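You operate a simulated robot arm through the tools that you are given. There is no shell and no other tool. Be economical: measure what you need, move in short steps, check, and stop when the job is done.

You run a simulated two-armed robot. Do the job below in one go: nothing can be reset, and whatever is moved stays where it is left.

TASK
Put one of the hoop stubs from the fitting bench top on top of the orange weld lock card.

Only the result counts: the job must be done as asked and must still hold three seconds after the hand-in. Knocking over, shifting, dropping, spilling or breaking anything else fails it.

THE ROBOT
Two 6-joint arms with two-finger parallel grippers on one trunk, on a base that drives. Base frame: it is fixed to the floor where the robot stands at the start and does not move with it; the origin is under the middle of the robot, x ahead of it, y to its left, z up. Lengths are in m, angles in degrees, forces in N, time in s.
The left shoulder is at the start at [0.06, 0.187, 1.172], the right one opposite. With the tool pointing down near the work surface each hand reaches from about 0.16 to 0.6 m from the robot's upright axis, wherever it stands, measured 20 degrees to its own side. Payload 1.57 kg a hand.
The tool frame of a hand sits at the grasp point between the pads (the TCP): z along the fingers, y along the line on which they close. The tips reach 0.03 m beyond it. Largest opening 0.11 m; finger width 0.024, thickness 0.012; the body of the gripper, 0.048 by 0.112 m, starts 0.078 m behind the TCP.
Orientation is told as [roll, pitch, yaw] about the base's x, y, z axes, in that order, counted from this pose: with the fingers straight down and closing along the base's y, the tool's x points along the base's -x, its y along +y and its z along -z.

THE INTERFACE
- The arms move only by the tool jog_arm. It takes "left_targets", "right_targets" or both (then of equal length, played together; a hand with none holds still); each is a list of rows, each a list of 7 numbers: the shift along the base's x, y, z in units of 150 mm (1.0 is 150 mm), then the turn, a rotation vector about the base's x, y, z in units of 45 degrees (1.0 is 45 degrees), then the opening, from 0 (shut) to 1 (fully open). In form: [[x, y, z, wx, wy, wz, gripper], ...]. A call has 1 to 8 rows; each row is the pose to reach, as a shift and turn from the pose commanded when the call began. A call with a number of a shift or a turn outside -1 to 1 is refused whole. A row lasts 0.2 s, in which the tool goes at most 0.05 m and 8.6 degrees; a call with a longer step from one row to the next is refused whole, and so is a gripper value outside its range. Where a pose cannot be reached the arm comes as near as it can. A force on the tool above 40 N (or 10 N above the force at the start of the call, whichever is more), or a blocked arm, ends the call early, and 0.2 s more pass. Each finger travels about 0.153 m/s and halts on what it meets, pressing with about 36 N; the grip force reading is that of the motor and also rises with nothing between the fingers. The clock runs only during rows and for 0.2 s after the last one: add rows that repeat a pose to give the fingers time. The reply holds the time, the measured pose of the TCP, the force on the tool along the base axes, the opening and the grip force, in the units named above and with some noise.
- Cameras (640 x 400 px; columns grow to the right, rows downward): "scene" is now at [0.0044, 0.0127, 1.708]; the picture's right is [0.13, -0.99, 0.00], its down [-0.85, -0.12, -0.51] and it looks along [0.51, 0.07, -0.86] (base axes); focal length 249 px, centre (320, 200). "left" rides on the left gripper at [0.07, -0.016, -0.141] in its tool frame; the picture's right is [0.23, 0.97, 0.00], its down [-0.86, 0.20, -0.48] and it looks along [-0.47, 0.11, 0.88] (tool axes); focal length 222 px, centre (320, 200). "right" rides on the right gripper at [0.07, 0.016, -0.141] in its tool frame; the picture's right is [-0.23, 0.97, 0.00], its down [-0.86, -0.20, -0.48] and it looks along [-0.47, -0.11, 0.88] (tool axes); focal length 222 px, centre (320, 200). There is no depth. A picture from a camera that has moved, and an enlarged one, comes with that camera's place and axes in the base frame and with its lens. The place of the scene camera against the robot may be out by one fixed shift of up to 0.012 m in any direction.
- camera(camera): a new picture of that camera. No time passes.
- slide_trunk(by): slides the trunk up (or, below 0, down) by that many m; the arms and the scene camera ride with it, the base frame stays. It gives what a move gives, with no picture.
- base_move(legs): drives the robot by 1 to 6 legs, each [ahead, left, turn to the left] in m, m and degrees, along the robot's own axes; the way and the turn of a leg run together, so that a leg with both is an arc; at most 1.5 m and 180 degrees a leg. The arms and the cameras ride along, it lands a little off, and it stops where it bumps. It gives what a move gives.
- head_to(pan, tilt): turns the head with the scene camera to pan (to the left, within 86 degrees either way) and tilt (down, from -29 to 69), counted from straight ahead of the robot. It gives what a move gives.
- zoom(camera, box): a new picture of the part [left, top, right, bottom] of that camera's present view, enlarged. No time passes.
- hand_in(): hands the job in; it is judged then, once.

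Go step by step. Nothing tells you exact positions but the pictures and the camera data: compare them with the known pose of the tool, close in by small moves and look again before you grip or let go. The budget is 120 turns and 108 pictures, counting those below and the enlarged ones. Unless the task says otherwise, let go and move clear before handing in, and close with one line.

The tools are called after "Emit:" by a JSON object that holds its "fn" and its "kwargs". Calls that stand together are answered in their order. jog_arm: Moves the arms, as the interface text tells. Its arguments: {"type":"object","properties":{"left_targets":{"type":"array","items":{"type":"array","items":{"type":"number"}}},"right_targets":{"type":"array","items":{"type":"array","items":{"type":"number"}}}},"required":[]} The other tools are called the same way: slide_trunk (by) slides the trunk up or down; base_move (legs) drives the base; head_to (pan, tilt) turns the head that bears the scene camera; camera (camera) takes a picture; zoom (camera, box) takes an enlarged picture of a part of a camera's view; hand_in () hands the job in.

At the start:

```text
t: 0.0
left_tool_pos: [0.4161, 0.3308, 1.1535]
left_orientation: [0.0, 0.1, -0.1]
left_ft_force: [-0.8, 0.9, -0.1]
left_opening: 0.1103
left_gripper_force: 0.0
right_tool_pos: [0.3435, -0.0034, 1.1384]
right_orientation: [0.1, -0.1, 0.0]
right_ft_force: [-1.0, -0.3, 0.3]
right_opening: 0.1099
right_gripper_force: 0.1
trunk travel left (down, up): [-0.8, 0.19]
robot x, y, heading: [-0.0005, -0.0015, -0.1]
head pan, tilt: [7.7, 59.2]
```

scene: 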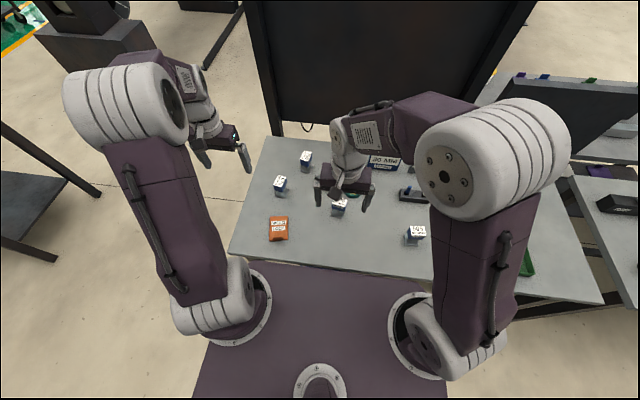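
right: 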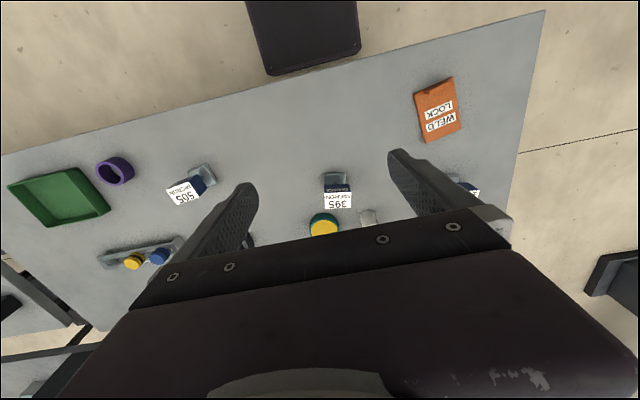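
left: 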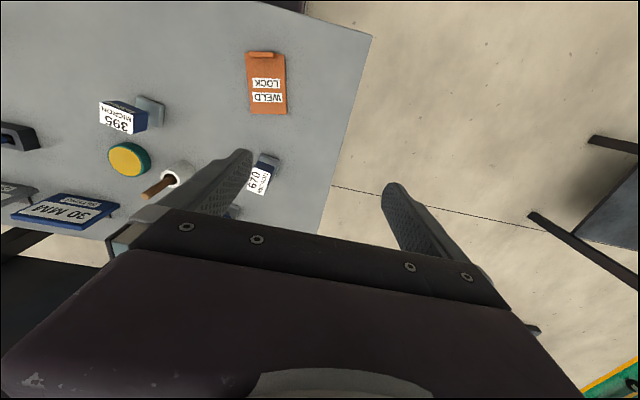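

I see a bench with number blocks, an orange card "WELD LOCK", a purple ring, a green tray and more. I'll look closer to identify the hoop stubs.

Emit:
{"fn": "zoom", "kwargs": {"camera": "right", "box": [0, 120, 260, 300]}}

Emit:
{"fn": "zoom", "kwargs": {"camera": "left", "box": [0, 30, 320, 230]}}

Emit:
{"fn": "head_to", "kwargs": {"pan": -30, "tilt": 45}}

Emit:
{"fn": "camera", "kwargs": {"camera": "scene"}}

```text
2.22 times, centred on (130, 210) of right
camera zoom: at [0.2727, 0.0128, 1.279], right [0.23, 0.97, 0.0], down [0.86, -0.2, 0.48], along [0.47, -0.11, -0.88], focal length 494 px, centre (742, 178)
```

zoom: 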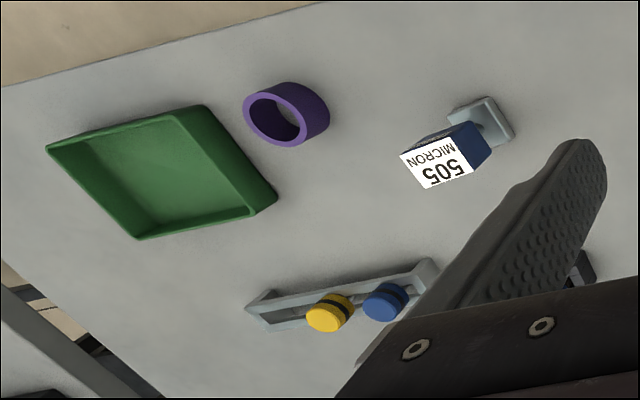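

```text
2.00 times, centred on (160, 130) of left
camera zoom: at [0.3449, 0.3155, 1.295], right [-0.23, 0.97, 0.0], down [0.86, 0.2, 0.48], along [0.47, 0.11, -0.88], focal length 444 px, centre (640, 340)
```

zoom: 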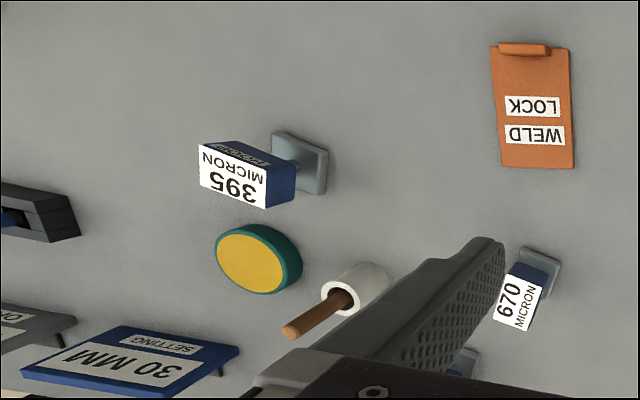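

```text
t: 1.0
left_tool_pos: [0.4162, 0.3316, 1.1533]
left_orientation: [-0.1, 0.0, 0.0]
left_ft_force: [0.6, -0.2, -0.1]
left_opening: 0.1098
left_gripper_force: 0.1
right_tool_pos: [0.3439, -0.0032, 1.1366]
right_orientation: [0.0, 0.0, 0.1]
right_ft_force: [-0.2, 0.5, -0.7]
right_opening: 0.1098
right_gripper_force: 0.1
trunk travel left (down, up): [-0.8, 0.19]
robot x, y, heading: [-0.0007, 0.0023, -0.1]
head pan, tilt: [-30.0, 45.0]
```

```text
102 pictures are left
camera scene: at [0.0078, -0.0369, 1.7265], right [-0.5, -0.87, 0.0], down [-0.61, 0.35, -0.71], along [0.61, -0.35, -0.71], focal length 249 px, centre (320, 200)
```

scene: 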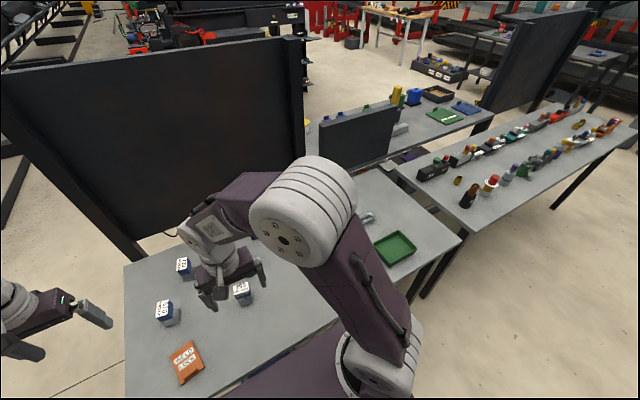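

The robot faces one bench, and there are others behind and to the right. I'll look for labels naming the benches.

Emit:
{"fn": "zoom", "kwargs": {"camera": "scene", "box": [300, 60, 500, 185]}}

Emit:
{"fn": "zoom", "kwargs": {"camera": "scene", "box": [400, 100, 640, 250]}}

Emit:
{"fn": "zoom", "kwargs": {"camera": "scene", "box": [320, 150, 480, 250]}}

Emit:
{"fn": "head_to", "kwargs": {"pan": 60, "tilt": 35}}

Emit:
{"fn": "camera", "kwargs": {"camera": "scene"}}

```text
3.20 times, centred on (400, 122) of scene
camera zoom: at [0.0078, -0.0369, 1.7265], right [-0.5, -0.87, 0.0], down [-0.61, 0.35, -0.71], along [0.61, -0.35, -0.71], focal length 796 px, centre (64, 448)
```

zoom: 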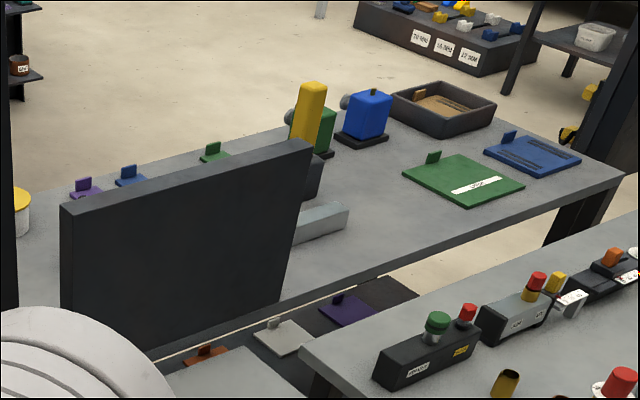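

```text
2.67 times, centred on (520, 175) of scene
camera zoom: at [0.0078, -0.0369, 1.7265], right [-0.5, -0.87, 0.0], down [-0.61, 0.35, -0.71], along [0.61, -0.35, -0.71], focal length 663 px, centre (-213, 267)
```

zoom: 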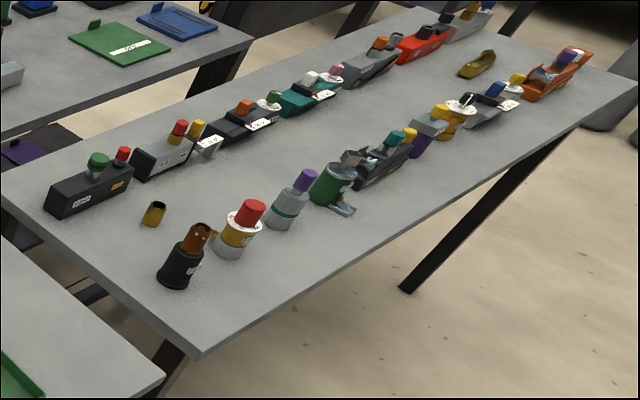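

```text
4.00 times, centred on (400, 200) of scene
camera zoom: at [0.0078, -0.0369, 1.7265], right [-0.5, -0.87, 0.0], down [-0.61, 0.35, -0.71], along [0.61, -0.35, -0.71], focal length 995 px, centre (0, 200)
```

zoom: 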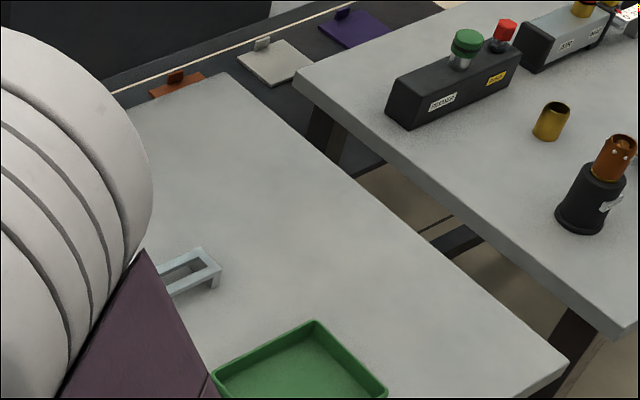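

```text
t: 2.7
left_tool_pos: [0.4165, 0.3312, 1.1535]
left_orientation: [0.0, 0.0, -0.1]
left_ft_force: [0.0, -0.5, 0.2]
left_opening: 0.11
left_gripper_force: 0.1
right_tool_pos: [0.3436, -0.0033, 1.1382]
right_orientation: [0.0, 0.1, 0.0]
right_ft_force: [-0.4, 0.1, -0.7]
right_opening: 0.1098
right_gripper_force: 0.0
trunk travel left (down, up): [-0.8, 0.19]
robot x, y, heading: [0.0016, -0.003, -0.1]
head pan, tilt: [60.0, 35.0]
```

```text
98 pictures are left
camera scene: at [-0.0185, 0.0798, 1.7413], right [0.87, -0.5, 0.0], down [-0.29, -0.5, -0.82], along [0.41, 0.71, -0.57], focal length 249 px, centre (320, 200)
```

scene: 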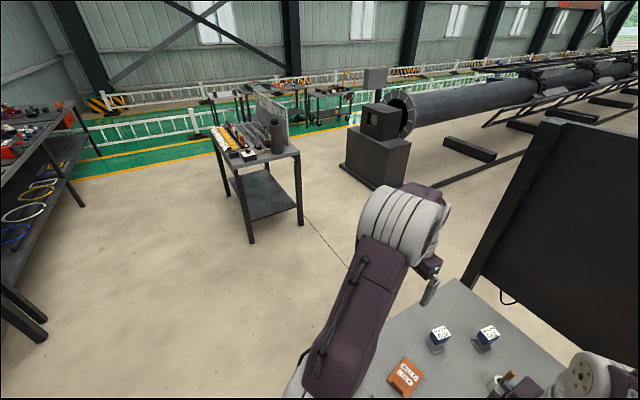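

The bench in front carries a purple ring at about (0.34, -0.44) and the orange card at about (0.375, 0.22). I'll move the right hand to the right so I can see the bench and the ring better.

Emit:
{"fn": "jog_arm", "kwargs": {"right_targets": [[0, -0.33, 0.1, 0, 0, 0, 1], [0, -0.66, 0.2, 0, 0, 0, 1], [0, -0.98, 0.2, 0, 0, 0, 1]]}}

Emit:
{"fn": "jog_arm", "kwargs": {"right_targets": [[0, -0.33, 0, 0, 0, 0, 1], [0, -0.66, 0, 0, 0, 0, 1], [0, -0.98, 0, 0, 0, 0, 1]]}}

Emit:
{"fn": "head_to", "kwargs": {"pan": 0, "tilt": 55}}

Emit:
{"fn": "camera", "kwargs": {"camera": "scene"}}

Emit:
{"fn": "camera", "kwargs": {"camera": "right"}}

```text
refused: row 1 steps farther than a row can; nothing moved
```

```text
t: 3.5
left_tool_pos: [0.4158, 0.3299, 1.1538]
left_orientation: [0.0, 0.0, 0.0]
left_ft_force: [-1.2, -0.3, 0.2]
left_opening: 0.11
left_gripper_force: 0.1
right_tool_pos: [0.3421, -0.1503, 1.1377]
right_orientation: [-0.1, -0.1, 0.0]
right_ft_force: [-0.6, -0.6, 0.1]
right_opening: 0.11
right_gripper_force: 0.1
trunk travel left (down, up): [-0.8, 0.19]
robot x, y, heading: [-0.0051, -0.0006, 0.0]
head pan, tilt: [60.0, 35.0]
```

```text
t: 4.8
left_tool_pos: [0.4154, 0.3308, 1.1541]
left_orientation: [-0.1, 0.0, 0.1]
left_ft_force: [0.7, -0.5, -0.2]
left_opening: 0.11
left_gripper_force: 0.1
right_tool_pos: [0.3428, -0.1487, 1.1366]
right_orientation: [0.1, 0.0, 0.0]
right_ft_force: [-0.4, 0.5, 0.5]
right_opening: 0.11
right_gripper_force: 0.0
trunk travel left (down, up): [-0.8, 0.19]
robot x, y, heading: [0.0001, -0.001, -0.2]
head pan, tilt: [0.0, 55.0]
```

```text
97 pictures are left
camera scene: at [0.0096, 0.0036, 1.7131], right [0.0, -1.0, 0.0], down [-0.82, 0.0, -0.57], along [0.57, 0.0, -0.82], focal length 249 px, centre (320, 200)
```

scene: 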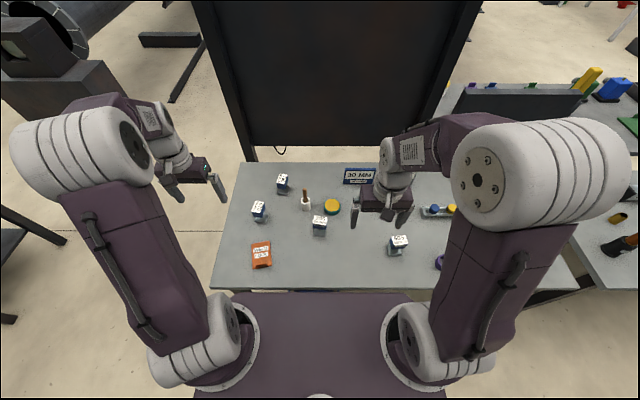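

```text
96 pictures are left
camera right: at [0.2731, -0.1334, 1.2788], right [0.23, 0.97, 0.0], down [0.86, -0.2, 0.48], along [0.47, -0.11, -0.88], focal length 222 px, centre (320, 200)
```

right: 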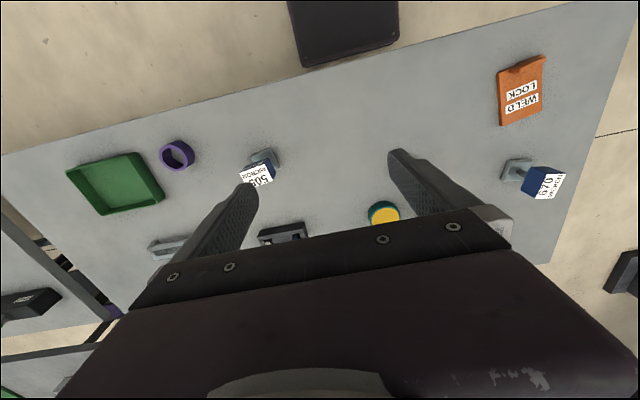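

Emit:
{"fn": "zoom", "kwargs": {"camera": "scene", "box": [220, 160, 380, 260]}}

Emit:
{"fn": "zoom", "kwargs": {"camera": "scene", "box": [350, 170, 510, 270]}}

Emit:
{"fn": "zoom", "kwargs": {"camera": "scene", "box": [440, 60, 640, 185]}}

```text
4.00 times, centred on (300, 210) of scene
camera zoom: at [0.0096, 0.0036, 1.7131], right [0.0, -1.0, 0.0], down [-0.82, 0.0, -0.57], along [0.57, 0.0, -0.82], focal length 995 px, centre (400, 160)
```

zoom: 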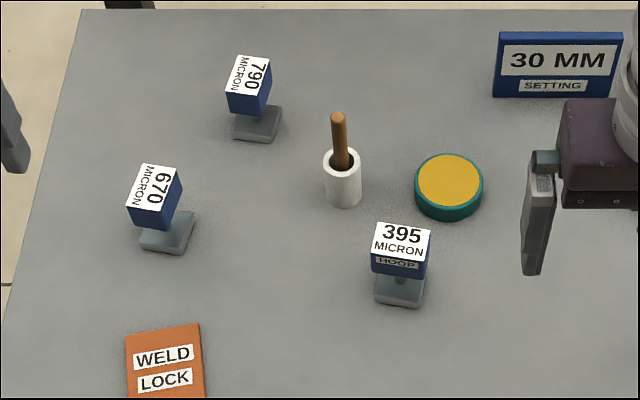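

```text
4.00 times, centred on (430, 220) of scene
camera zoom: at [0.0096, 0.0036, 1.7131], right [0.0, -1.0, 0.0], down [-0.82, 0.0, -0.57], along [0.57, 0.0, -0.82], focal length 995 px, centre (-120, 120)
```

zoom: 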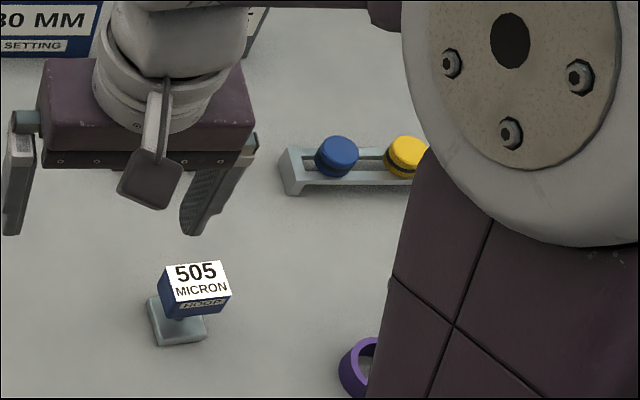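

```text
3.20 times, centred on (540, 122) of scene
camera zoom: at [0.0096, 0.0036, 1.7131], right [0.0, -1.0, 0.0], down [-0.82, 0.0, -0.57], along [0.57, 0.0, -0.82], focal length 796 px, centre (-384, 448)
```

zoom: 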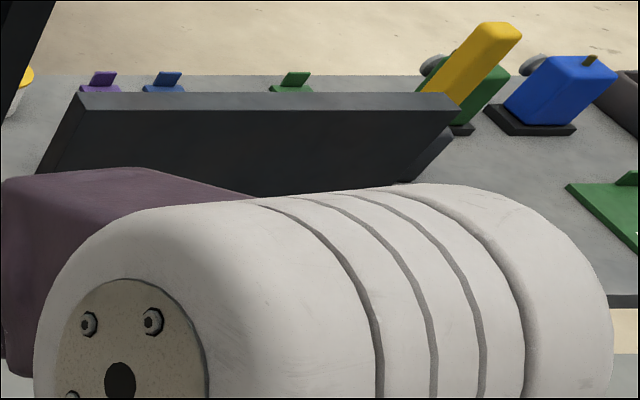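

The blue-headed stubs carry sub-labels: 395 and 505 both read "HOOP". I'll take the 395 stub, at about (0.475, 0.003), with the left hand. First I'll move the right hand away and bring the left over it, staying high.

Emit:
{"fn": "jog_arm", "kwargs": {"left_targets": [[0.1, -0.3, 0, 0, 0, 0, 1], [0.15, -0.6, 0, 0, 0, 0, 1], [0.2, -0.9, 0, 0, 0, 0, 1], [0.2, -1.0, 0, 0, 0, 0, 1]], "right_targets": [[0, -0.3, 0, 0, 0, 0, 1], [0, -0.6, 0, 0, 0, 0, 1], [0, -0.8, 0, 0, 0, 0, 1], [0, -0.9, 0, 0, 0, 0, 1]]}}

Emit:
{"fn": "camera", "kwargs": {"camera": "left"}}

Emit:
{"fn": "camera", "kwargs": {"camera": "scene"}}

```text
t: 5.8
left_tool_pos: [0.4457, 0.179, 1.1545]
left_orientation: [0.1, 0.0, 0.1]
left_ft_force: [-0.7, 0.0, -0.4]
left_opening: 0.1098
left_gripper_force: 0.0
right_tool_pos: [0.3445, -0.2847, 1.1366]
right_orientation: [0.0, 0.0, 0.0]
right_ft_force: [-0.5, 0.1, -0.3]
right_opening: 0.1099
right_gripper_force: 0.1
trunk travel left (down, up): [-0.8, 0.19]
robot x, y, heading: [-0.0016, 0.0036, -0.2]
head pan, tilt: [0.0, 55.0]
```

```text
92 pictures are left
camera left: at [0.3753, 0.1639, 1.2959], right [-0.23, 0.97, 0.0], down [0.86, 0.2, 0.48], along [0.47, 0.11, -0.88], focal length 222 px, centre (320, 200)
```

left: 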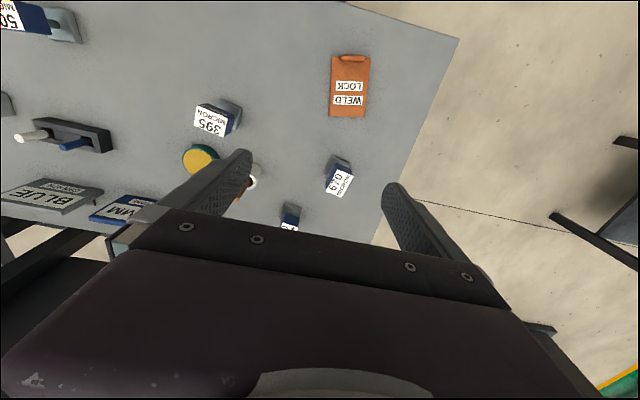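

```text
91 pictures are left
camera scene: at [0.0096, 0.0025, 1.7131], right [0.0, -1.0, 0.0], down [-0.82, 0.0, -0.57], along [0.57, 0.0, -0.82], focal length 249 px, centre (320, 200)
```

scene: 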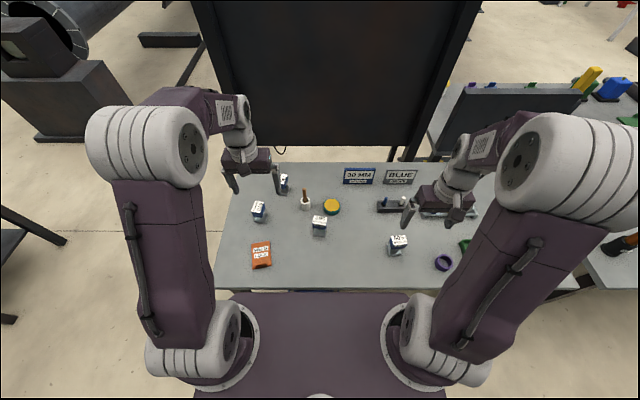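

Emit:
{"fn": "jog_arm", "kwargs": {"left_targets": [[0, -0.3, 0, 0, 0, 0, 1], [0, -0.6, 0, 0, 0, 0, 1], [0, -0.9, 0, 0, 0, 0, 1], [0, -1.0, -0.2, 0, 0, 0, 1], [0, -1.0, -0.5, 0, 0, 0, 1]]}}

Emit:
{"fn": "camera", "kwargs": {"camera": "left"}}

Emit:
{"fn": "zoom", "kwargs": {"camera": "scene", "box": [240, 160, 400, 260]}}

```text
t: 7.0
left_tool_pos: [0.4477, 0.0316, 1.0779]
left_orientation: [0.0, 0.0, 0.1]
left_ft_force: [0.0, -0.2, 0.4]
left_opening: 0.11
left_gripper_force: 0.1
right_tool_pos: [0.3441, -0.2865, 1.1364]
right_orientation: [0.0, 0.2, -0.1]
right_ft_force: [0.2, 0.3, 0.4]
right_opening: 0.1102
right_gripper_force: 0.1
trunk travel left (down, up): [-0.8, 0.19]
robot x, y, heading: [-0.004, 0.0012, -0.2]
head pan, tilt: [0.0, 55.0]
```

```text
90 pictures are left
camera left: at [0.376, 0.0155, 1.2192], right [-0.23, 0.97, 0.0], down [0.86, 0.2, 0.48], along [0.47, 0.11, -0.88], focal length 222 px, centre (320, 200)
```

left: 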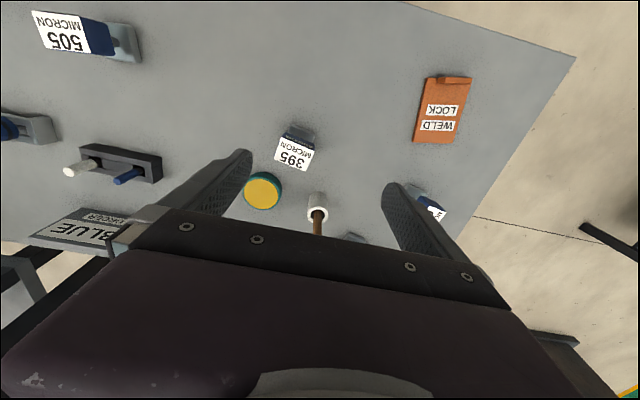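

```text
4.00 times, centred on (320, 210) of scene
camera zoom: at [0.0111, 0.0035, 1.7131], right [0.0, -1.0, 0.0], down [-0.82, 0.0, -0.57], along [0.57, 0.0, -0.82], focal length 995 px, centre (320, 160)
```

zoom: 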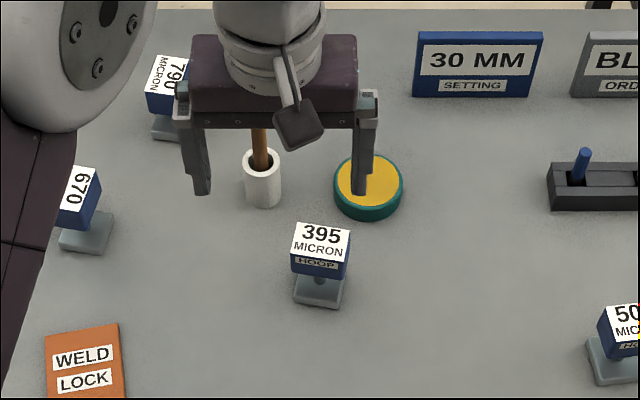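

Emit:
{"fn": "zoom", "kwargs": {"camera": "left", "box": [240, 90, 400, 190]}}

Emit:
{"fn": "zoom", "kwargs": {"camera": "scene", "box": [290, 200, 350, 238]}}

```text
4.00 times, centred on (320, 140) of left
camera zoom: at [0.376, 0.0155, 1.2192], right [-0.23, 0.97, 0.0], down [0.86, 0.2, 0.48], along [0.47, 0.11, -0.88], focal length 888 px, centre (320, 440)
```

zoom: 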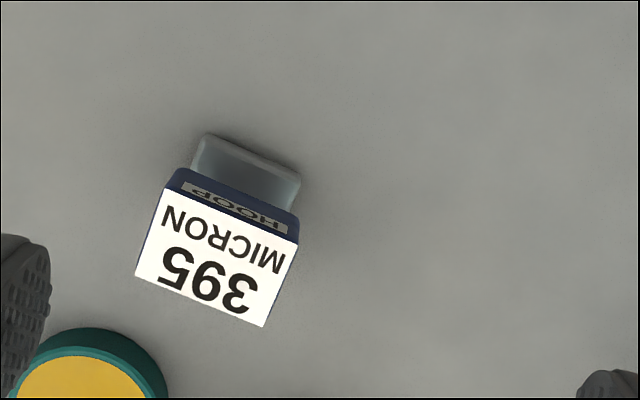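

```text
10.53 times, centred on (320, 219) of scene
camera zoom: at [0.0111, 0.0035, 1.7131], right [0.0, -1.0, 0.0], down [-0.82, 0.0, -0.57], along [0.57, 0.0, -0.82], focal length 2618 px, centre (320, 0)
```

zoom: 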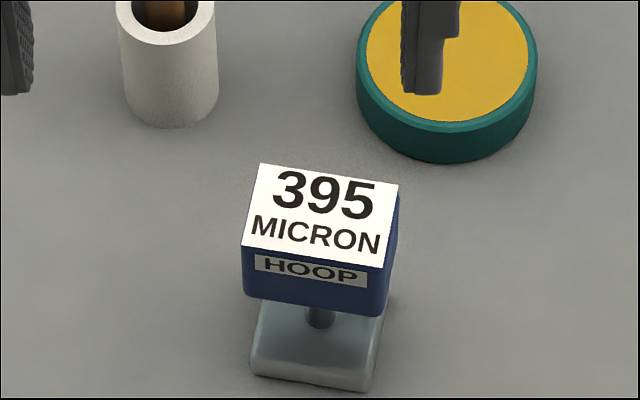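

The 395 HOOP stub's head is centred at about (0.474, 0.002), top at z ≈ 0.925, turned about -10°. I'll line up above it and look again.

Emit:
{"fn": "jog_arm", "kwargs": {"left_targets": [[0.09, -0.1, 0, 0, 0, -0.11, 1], [0.175, -0.197, 0, 0, 0, -0.222, 1], [0.175, -0.197, -0.3, 0, 0, -0.222, 1], [0.175, -0.197, -0.6, 0, 0, -0.222, 1], [0.175, -0.197, -0.6, 0, 0, -0.222, 1]]}}

Emit:
{"fn": "camera", "kwargs": {"camera": "left"}}

Emit:
{"fn": "zoom", "kwargs": {"camera": "scene", "box": [260, 170, 380, 245]}}

```text
t: 8.2
left_tool_pos: [0.4705, 0.0018, 0.9878]
left_orientation: [0.0, -0.1, -10.0]
left_ft_force: [-0.4, 0.4, -0.3]
left_opening: 0.11
left_gripper_force: 0.1
right_tool_pos: [0.3439, -0.285, 1.1361]
right_orientation: [0.0, 0.0, 0.0]
right_ft_force: [0.3, 0.0, 0.1]
right_opening: 0.1098
right_gripper_force: 0.1
trunk travel left (down, up): [-0.8, 0.19]
robot x, y, heading: [0.0029, 0.0012, 0.1]
head pan, tilt: [0.0, 55.0]
```

```text
86 pictures are left
camera left: at [0.3985, -0.0012, 1.1291], right [-0.05, 1.0, 0.0], down [0.88, 0.05, 0.48], along [0.48, 0.03, -0.88], focal length 222 px, centre (320, 200)
```

left: 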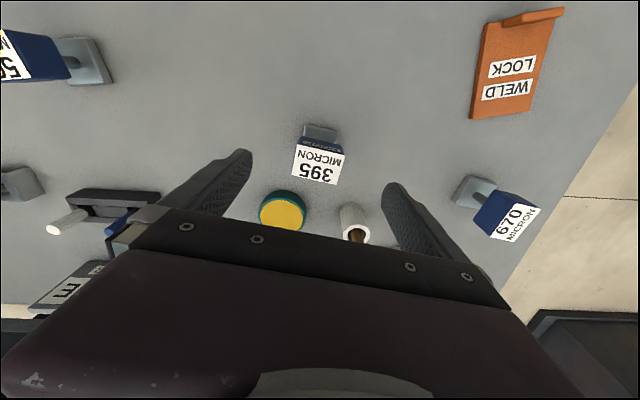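

```text
5.33 times, centred on (320, 208) of scene
camera zoom: at [0.0091, 0.0033, 1.7131], right [0.0, -1.0, 0.0], down [-0.82, 0.0, -0.57], along [0.57, 0.0, -0.82], focal length 1326 px, centre (320, 160)
```

zoom: 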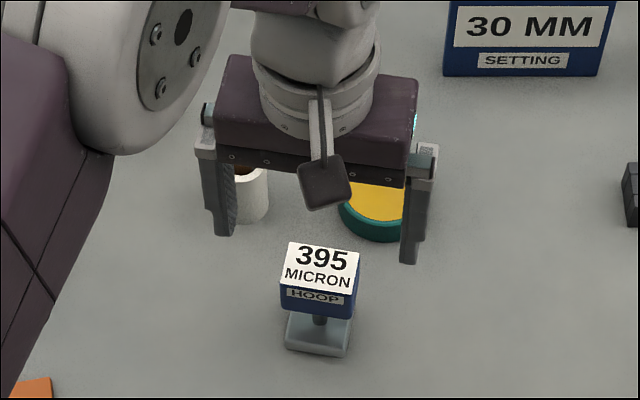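

Aligned: the stub is central between the fingers. I'll descend to z ≈ 0.905 with the gripper open.

Emit:
{"fn": "jog_arm", "kwargs": {"left_targets": [[0.01, 0, -0.25, 0, 0, 0.03, 1], [0.01, 0, -0.45, 0, 0, 0.03, 1], [0.01, 0, -0.55, 0, 0, 0.03, 1], [0.01, 0, -0.55, 0, 0, 0.03, 1]]}}

Emit:
{"fn": "camera", "kwargs": {"camera": "left"}}

Emit:
{"fn": "zoom", "kwargs": {"camera": "scene", "box": [260, 170, 380, 245]}}

```text
t: 9.2
left_tool_pos: [0.4728, 0.0014, 0.9062]
left_orientation: [0.0, 0.0, -8.8]
left_ft_force: [-1.0, -0.4, 0.3]
left_opening: 0.1099
left_gripper_force: 0.2
right_tool_pos: [0.3448, -0.2847, 1.1363]
right_orientation: [0.1, -0.1, 0.0]
right_ft_force: [0.2, -0.6, 0.5]
right_opening: 0.11
right_gripper_force: 0.0
trunk travel left (down, up): [-0.8, 0.19]
robot x, y, heading: [0.0009, 0.0, 0.0]
head pan, tilt: [0.0, 55.0]
```

```text
84 pictures are left
camera left: at [0.4009, -0.0034, 1.0477], right [-0.08, 1.0, 0.0], down [0.88, 0.07, 0.48], along [0.48, 0.04, -0.88], focal length 222 px, centre (320, 200)
```

left: 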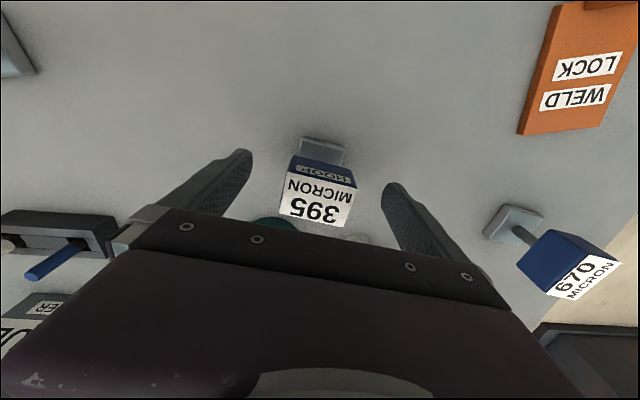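

```text
5.33 times, centred on (320, 208) of scene
camera zoom: at [0.0098, 0.0033, 1.7131], right [0.0, -1.0, 0.0], down [-0.82, 0.0, -0.57], along [0.57, 0.0, -0.82], focal length 1326 px, centre (320, 160)
```

zoom: 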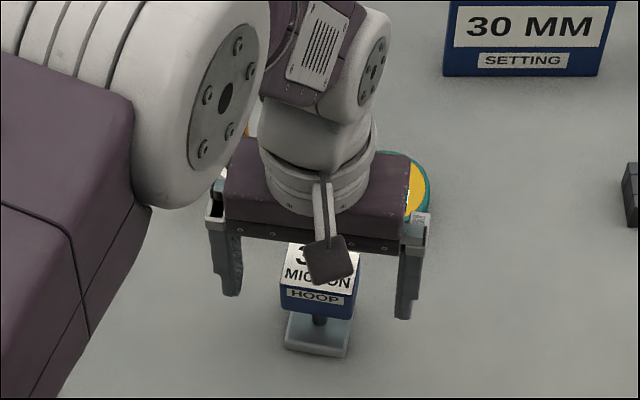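

The head sits between the pads, so I'll close.

Emit:
{"fn": "jog_arm", "kwargs": {"left_targets": [[0, 0, 0, 0, 0, 0, 0.45], [0, 0, 0, 0, 0, 0, 0.3], [0, 0, 0, 0, 0, 0, 0.3], [0, 0, 0, 0, 0, 0, 0.3]]}}

Emit:
{"fn": "camera", "kwargs": {"camera": "left"}}

```text
t: 10.2
left_tool_pos: [0.4734, 0.0006, 0.907]
left_orientation: [0.0, 0.0, -8.7]
left_ft_force: [-0.2, -1.1, 1.3]
left_opening: 0.0516
left_gripper_force: 35.5
right_tool_pos: [0.3441, -0.2843, 1.137]
right_orientation: [0.0, -0.1, -0.1]
right_ft_force: [0.3, -0.4, 0.2]
right_opening: 0.1101
right_gripper_force: 0.0
trunk travel left (down, up): [-0.8, 0.19]
robot x, y, heading: [-0.0005, -0.0013, -0.1]
head pan, tilt: [0.0, 55.0]
```

```text
82 pictures are left
camera left: at [0.4007, -0.0034, 1.0481], right [-0.08, 1.0, 0.0], down [0.88, 0.07, 0.48], along [0.48, 0.04, -0.88], focal length 222 px, centre (320, 200)
```

left: 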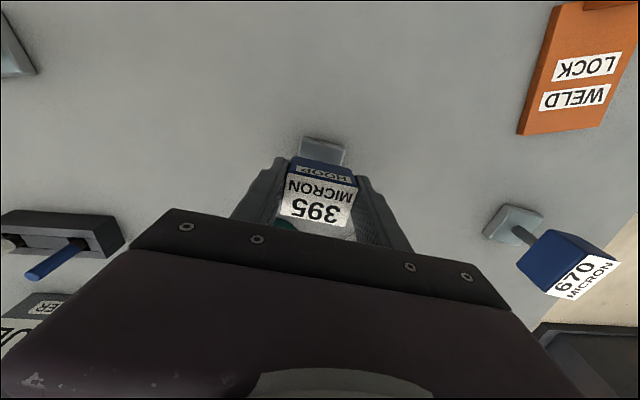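

Gripped with an opening of 0.052. I'll lift and carry it toward the card, high above everything.

Emit:
{"fn": "jog_arm", "kwargs": {"left_targets": [[0, 0, 0.2, 0, 0, 0, 0.3], [0, 0, 0.5, 0, 0, 0, 0.3], [0, 0, 0.8, 0, 0, 0, 0.3], [-0.1, 0.2, 0.9, 0, 0, 0.13, 0.3], [-0.2, 0.45, 0.9, 0, 0, 0.26, 0.3], [-0.3, 0.7, 0.9, 0, 0, 0.4, 0.3], [-0.4, 0.95, 0.9, 0, 0, 0.4, 0.3], [-0.4, 0.95, 0.9, 0, 0, 0.4, 0.3]]}}

Emit:
{"fn": "camera", "kwargs": {"camera": "left"}}

Emit:
{"fn": "camera", "kwargs": {"camera": "scene"}}

```text
t: 12.0
left_tool_pos: [0.415, 0.1452, 1.042]
left_orientation: [0.0, 0.0, 9.3]
left_ft_force: [0.1, 0.0, -2.9]
left_opening: 0.0513
left_gripper_force: 36.3
right_tool_pos: [0.3439, -0.2861, 1.1365]
right_orientation: [-0.1, -0.1, 0.0]
right_ft_force: [0.6, -0.6, 0.0]
right_opening: 0.1099
right_gripper_force: 0.2
trunk travel left (down, up): [-0.8, 0.19]
robot x, y, heading: [0.0009, 0.0002, 0.1]
head pan, tilt: [0.0, 55.0]
```

```text
81 pictures are left
camera left: at [0.348, 0.1184, 1.1827], right [-0.38, 0.92, 0.0], down [0.81, 0.34, 0.48], along [0.44, 0.18, -0.88], focal length 222 px, centre (320, 200)
```

left: 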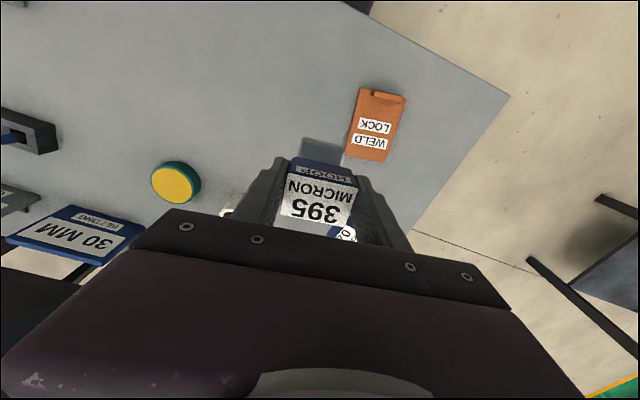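

```text
80 pictures are left
camera scene: at [0.0102, 0.0029, 1.713], right [0.0, -1.0, 0.0], down [-0.82, 0.0, -0.57], along [0.57, 0.0, -0.82], focal length 249 px, centre (320, 200)
```

scene: 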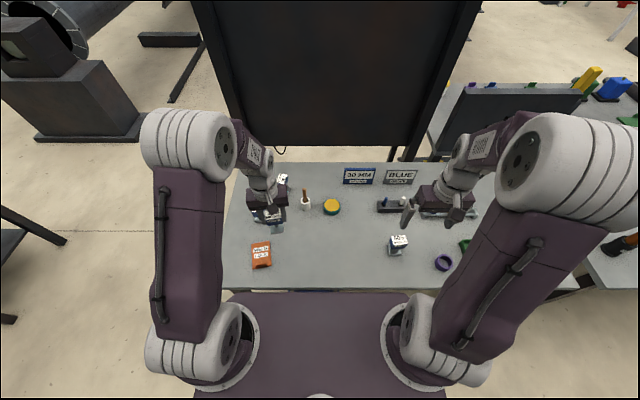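

The card centre is about (0.377, 0.219), turned about 12°, with its clip at the near end. I'll go above (0.386, 0.221) and down to z ≈ 0.95 to check.

Emit:
{"fn": "jog_arm", "kwargs": {"left_targets": [[-0.1, 0.25, 0, 0, 0, 0.06, 0.3], [-0.195, 0.507, 0, 0, 0, 0.06, 0.3], [-0.195, 0.507, -0.3, 0, 0, 0.06, 0.3], [-0.195, 0.507, -0.6, 0, 0, 0.06, 0.3], [-0.195, 0.507, -0.6, 0, 0, 0.06, 0.3]]}}

Emit:
{"fn": "camera", "kwargs": {"camera": "left"}}

Emit:
{"fn": "zoom", "kwargs": {"camera": "scene", "box": [200, 190, 320, 280]}}

Emit:
{"fn": "camera", "kwargs": {"camera": "right"}}

```text
t: 13.2
left_tool_pos: [0.385, 0.2216, 0.952]
left_orientation: [-0.1, 0.0, 12.1]
left_ft_force: [-0.2, -1.3, -1.5]
left_opening: 0.0518
left_gripper_force: 36.1
right_tool_pos: [0.343, -0.2851, 1.1375]
right_orientation: [0.1, 0.0, 0.0]
right_ft_force: [0.1, -0.3, 0.4]
right_opening: 0.1097
right_gripper_force: 0.1
trunk travel left (down, up): [-0.8, 0.19]
robot x, y, heading: [-0.0036, -0.0034, 0.2]
head pan, tilt: [0.0, 55.0]
```

```text
79 pictures are left
camera left: at [0.3177, 0.1908, 1.0927], right [-0.43, 0.9, 0.0], down [0.79, 0.37, 0.48], along [0.43, 0.2, -0.88], focal length 222 px, centre (320, 200)
```

left: 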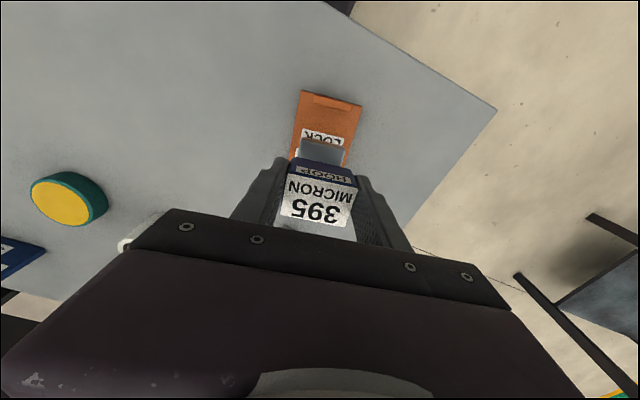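

```text
4.44 times, centred on (260, 235) of scene
camera zoom: at [0.0081, 0.004, 1.7131], right [0.0, -1.0, 0.0], down [-0.82, 0.0, -0.57], along [0.57, 0.0, -0.82], focal length 1105 px, centre (587, 44)
```

zoom: 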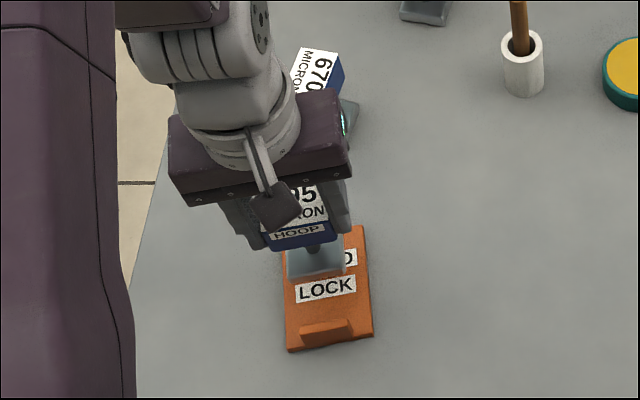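

```text
77 pictures are left
camera right: at [0.2716, -0.2686, 1.2787], right [0.23, 0.97, 0.0], down [0.85, -0.2, 0.48], along [0.47, -0.11, -0.88], focal length 222 px, centre (320, 200)
```

right: 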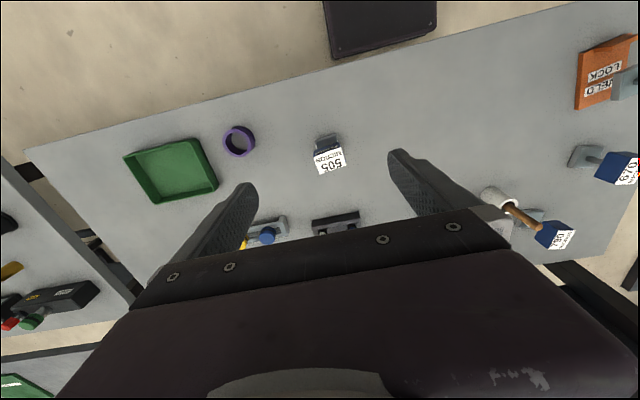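

The foot is over the card and aligned. I'll lower it near contact, then continue in small steps.

Emit:
{"fn": "jog_arm", "kwargs": {"left_targets": [[0, 0, -0.12, 0, 0, 0, 0.3], [0, 0, -0.2, 0, 0, 0, 0.3], [0, 0, -0.2, 0, 0, 0, 0.3]]}}

Emit:
{"fn": "zoom", "kwargs": {"camera": "scene", "box": [220, 220, 300, 270]}}

Emit:
{"fn": "zoom", "kwargs": {"camera": "left", "box": [240, 70, 400, 170]}}

```text
t: 14.0
left_tool_pos: [0.3845, 0.22, 0.9218]
left_orientation: [0.0, 0.0, 12.0]
left_ft_force: [0.2, 0.0, -2.6]
left_opening: 0.0516
left_gripper_force: 35.5
right_tool_pos: [0.3432, -0.2846, 1.1373]
right_orientation: [-0.1, 0.1, 0.1]
right_ft_force: [0.2, -0.1, -0.1]
right_opening: 0.1101
right_gripper_force: 0.0
trunk travel left (down, up): [-0.8, 0.19]
robot x, y, heading: [-0.002, -0.0053, 0.2]
head pan, tilt: [0.0, 55.0]
```

```text
8.00 times, centred on (260, 245) of scene
camera zoom: at [0.0096, 0.0032, 1.7131], right [0.0, -1.0, 0.0], down [-0.82, 0.0, -0.57], along [0.57, 0.0, -0.82], focal length 1990 px, centre (800, -160)
```

zoom: 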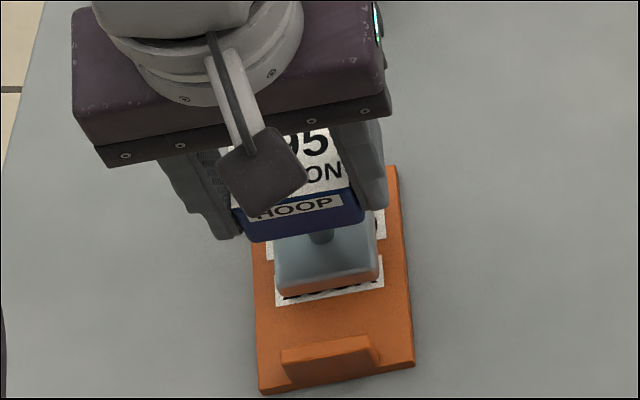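

```text
4.00 times, centred on (320, 120) of left
camera zoom: at [0.3186, 0.19, 1.0623], right [-0.43, 0.91, 0.0], down [0.79, 0.37, 0.48], along [0.43, 0.2, -0.88], focal length 888 px, centre (320, 520)
```

zoom: 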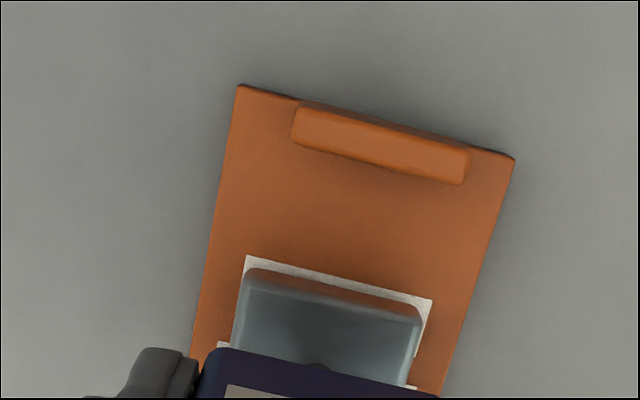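

Well centred sideways. I'll shift 5 mm toward the robot and lower a little further.

Emit:
{"fn": "jog_arm", "kwargs": {"left_targets": [[-0.037, -0.009, 0, 0, 0, 0, 0.3], [-0.037, -0.009, -0.03, 0, 0, 0, 0.3], [-0.037, -0.009, -0.04, 0, 0, 0, 0.3], [-0.037, -0.009, -0.04, 0, 0, 0, 0.3]]}}

Emit:
{"fn": "zoom", "kwargs": {"camera": "scene", "box": [220, 220, 300, 270]}}

```text
t: 15.0
left_tool_pos: [0.3783, 0.2183, 0.916]
left_orientation: [-0.1, -0.1, 12.1]
left_ft_force: [0.1, 1.1, 6.9]
left_opening: 0.0514
left_gripper_force: 35.8
right_tool_pos: [0.3428, -0.2856, 1.137]
right_orientation: [0.0, -0.1, 0.1]
right_ft_force: [-0.1, 0.0, -0.2]
right_opening: 0.1099
right_gripper_force: 0.1
trunk travel left (down, up): [-0.8, 0.19]
robot x, y, heading: [0.0034, -0.0013, 0.0]
head pan, tilt: [0.0, 55.0]
```

```text
8.00 times, centred on (260, 245) of scene
camera zoom: at [0.0087, 0.0033, 1.7132], right [0.0, -1.0, 0.0], down [-0.82, 0.0, -0.57], along [0.57, 0.0, -0.82], focal length 1990 px, centre (800, -160)
```

zoom: 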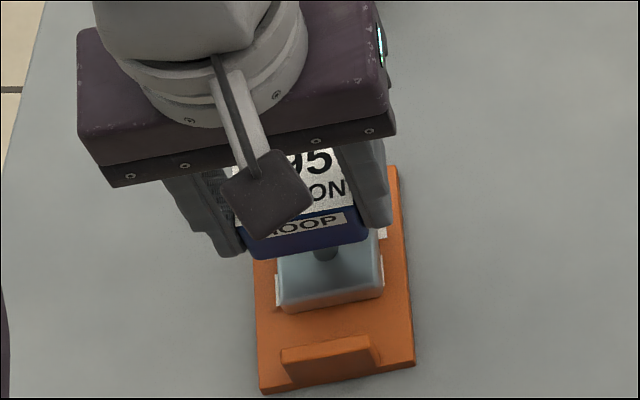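

The force shows the stub is resting on the card. I'll open gently.

Emit:
{"fn": "jog_arm", "kwargs": {"left_targets": [[0, 0, 0, 0, 0, 0, 0.55], [0, 0, 0, 0, 0, 0, 0.75], [0, 0, 0, 0, 0, 0, 0.85], [0, 0, 0, 0, 0, 0, 0.85]]}}

Emit:
{"fn": "camera", "kwargs": {"camera": "left"}}

```text
t: 16.0
left_tool_pos: [0.3785, 0.2184, 0.9136]
left_orientation: [0.0, 0.0, 12.0]
left_ft_force: [0.3, -0.5, -0.9]
left_opening: 0.0933
left_gripper_force: 0.0
right_tool_pos: [0.3426, -0.2845, 1.1364]
right_orientation: [-0.1, -0.1, 0.0]
right_ft_force: [0.1, 0.6, 0.2]
right_opening: 0.11
right_gripper_force: 0.1
trunk travel left (down, up): [-0.8, 0.19]
robot x, y, heading: [0.0011, -0.0009, 0.3]
head pan, tilt: [0.0, 55.0]
```

```text
73 pictures are left
camera left: at [0.3128, 0.1888, 1.0565], right [-0.43, 0.91, 0.0], down [0.79, 0.37, 0.48], along [0.43, 0.2, -0.88], focal length 222 px, centre (320, 200)
```

left: 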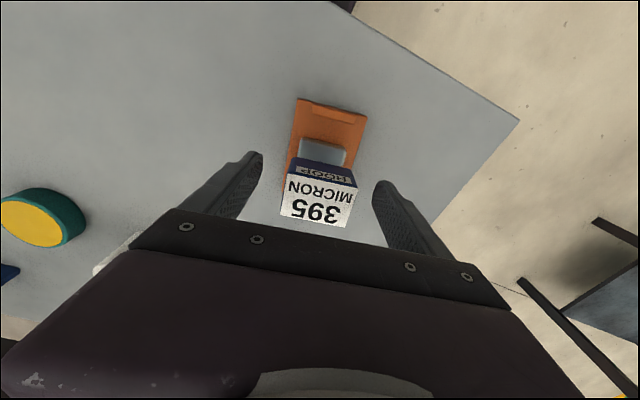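

The stub stands free on the card. I'll lift straight up, then check.

Emit:
{"fn": "jog_arm", "kwargs": {"left_targets": [[0, 0, 0.2, 0, 0, 0, 0.85], [0, 0, 0.5, 0, 0, 0, 0.85], [0, 0, 0.8, 0, 0, 0, 0.85], [0, 0, 1.0, 0, 0, 0, 0.85], [0, 0.3, 1.0, 0, 0, 0, 0.85], [0, 0.6, 1.0, 0, 0, 0, 0.85], [0, 0.9, 1.0, 0, 0, 0, 0.85]]}}

Emit:
{"fn": "camera", "kwargs": {"camera": "scene"}}

Emit:
{"fn": "zoom", "kwargs": {"camera": "scene", "box": [220, 200, 316, 275]}}

```text
t: 17.6
left_tool_pos: [0.3799, 0.355, 1.0646]
left_orientation: [-0.2, 0.1, 12.0]
left_ft_force: [-0.2, 1.5, 0.9]
left_opening: 0.0936
left_gripper_force: 0.1
right_tool_pos: [0.344, -0.2828, 1.1374]
right_orientation: [0.0, 0.1, 0.1]
right_ft_force: [0.2, -0.4, 0.2]
right_opening: 0.1098
right_gripper_force: 0.0
trunk travel left (down, up): [-0.8, 0.19]
robot x, y, heading: [0.0008, 0.0012, 0.1]
head pan, tilt: [0.0, 55.0]
```

```text
72 pictures are left
camera scene: at [0.0093, 0.0048, 1.7131], right [0.0, -1.0, 0.0], down [-0.82, 0.0, -0.57], along [0.57, 0.0, -0.82], focal length 249 px, centre (320, 200)
```

scene: 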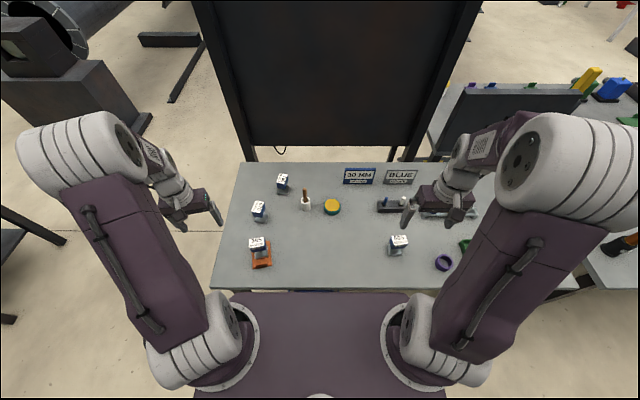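

```text
5.33 times, centred on (268, 238) of scene
camera zoom: at [0.0093, 0.0048, 1.7131], right [0.0, -1.0, 0.0], down [-0.82, 0.0, -0.57], along [0.57, 0.0, -0.82], focal length 1326 px, centre (597, 0)
```

zoom: 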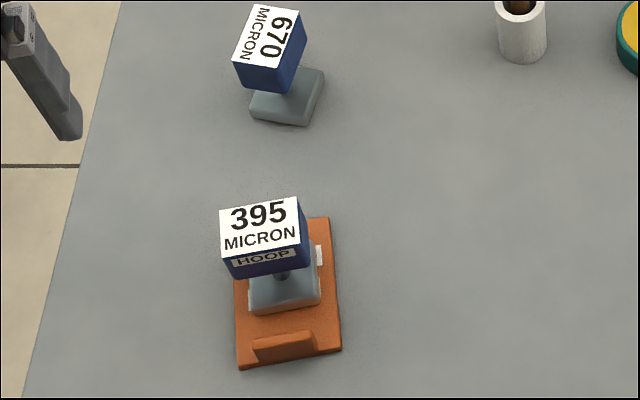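

The 395 HOOP stub stands upright on the orange weld lock card, nothing else has moved, and the hands are clear, so I'm handing in.

Emit:
{"fn": "hand_in", "kwargs": {}}

```text
The job is handed in.
```

I put the 395 micron hoop stub on top of the orange weld lock card. It was standing upright there when I handed the job in, and nothing else on the bench had moved.
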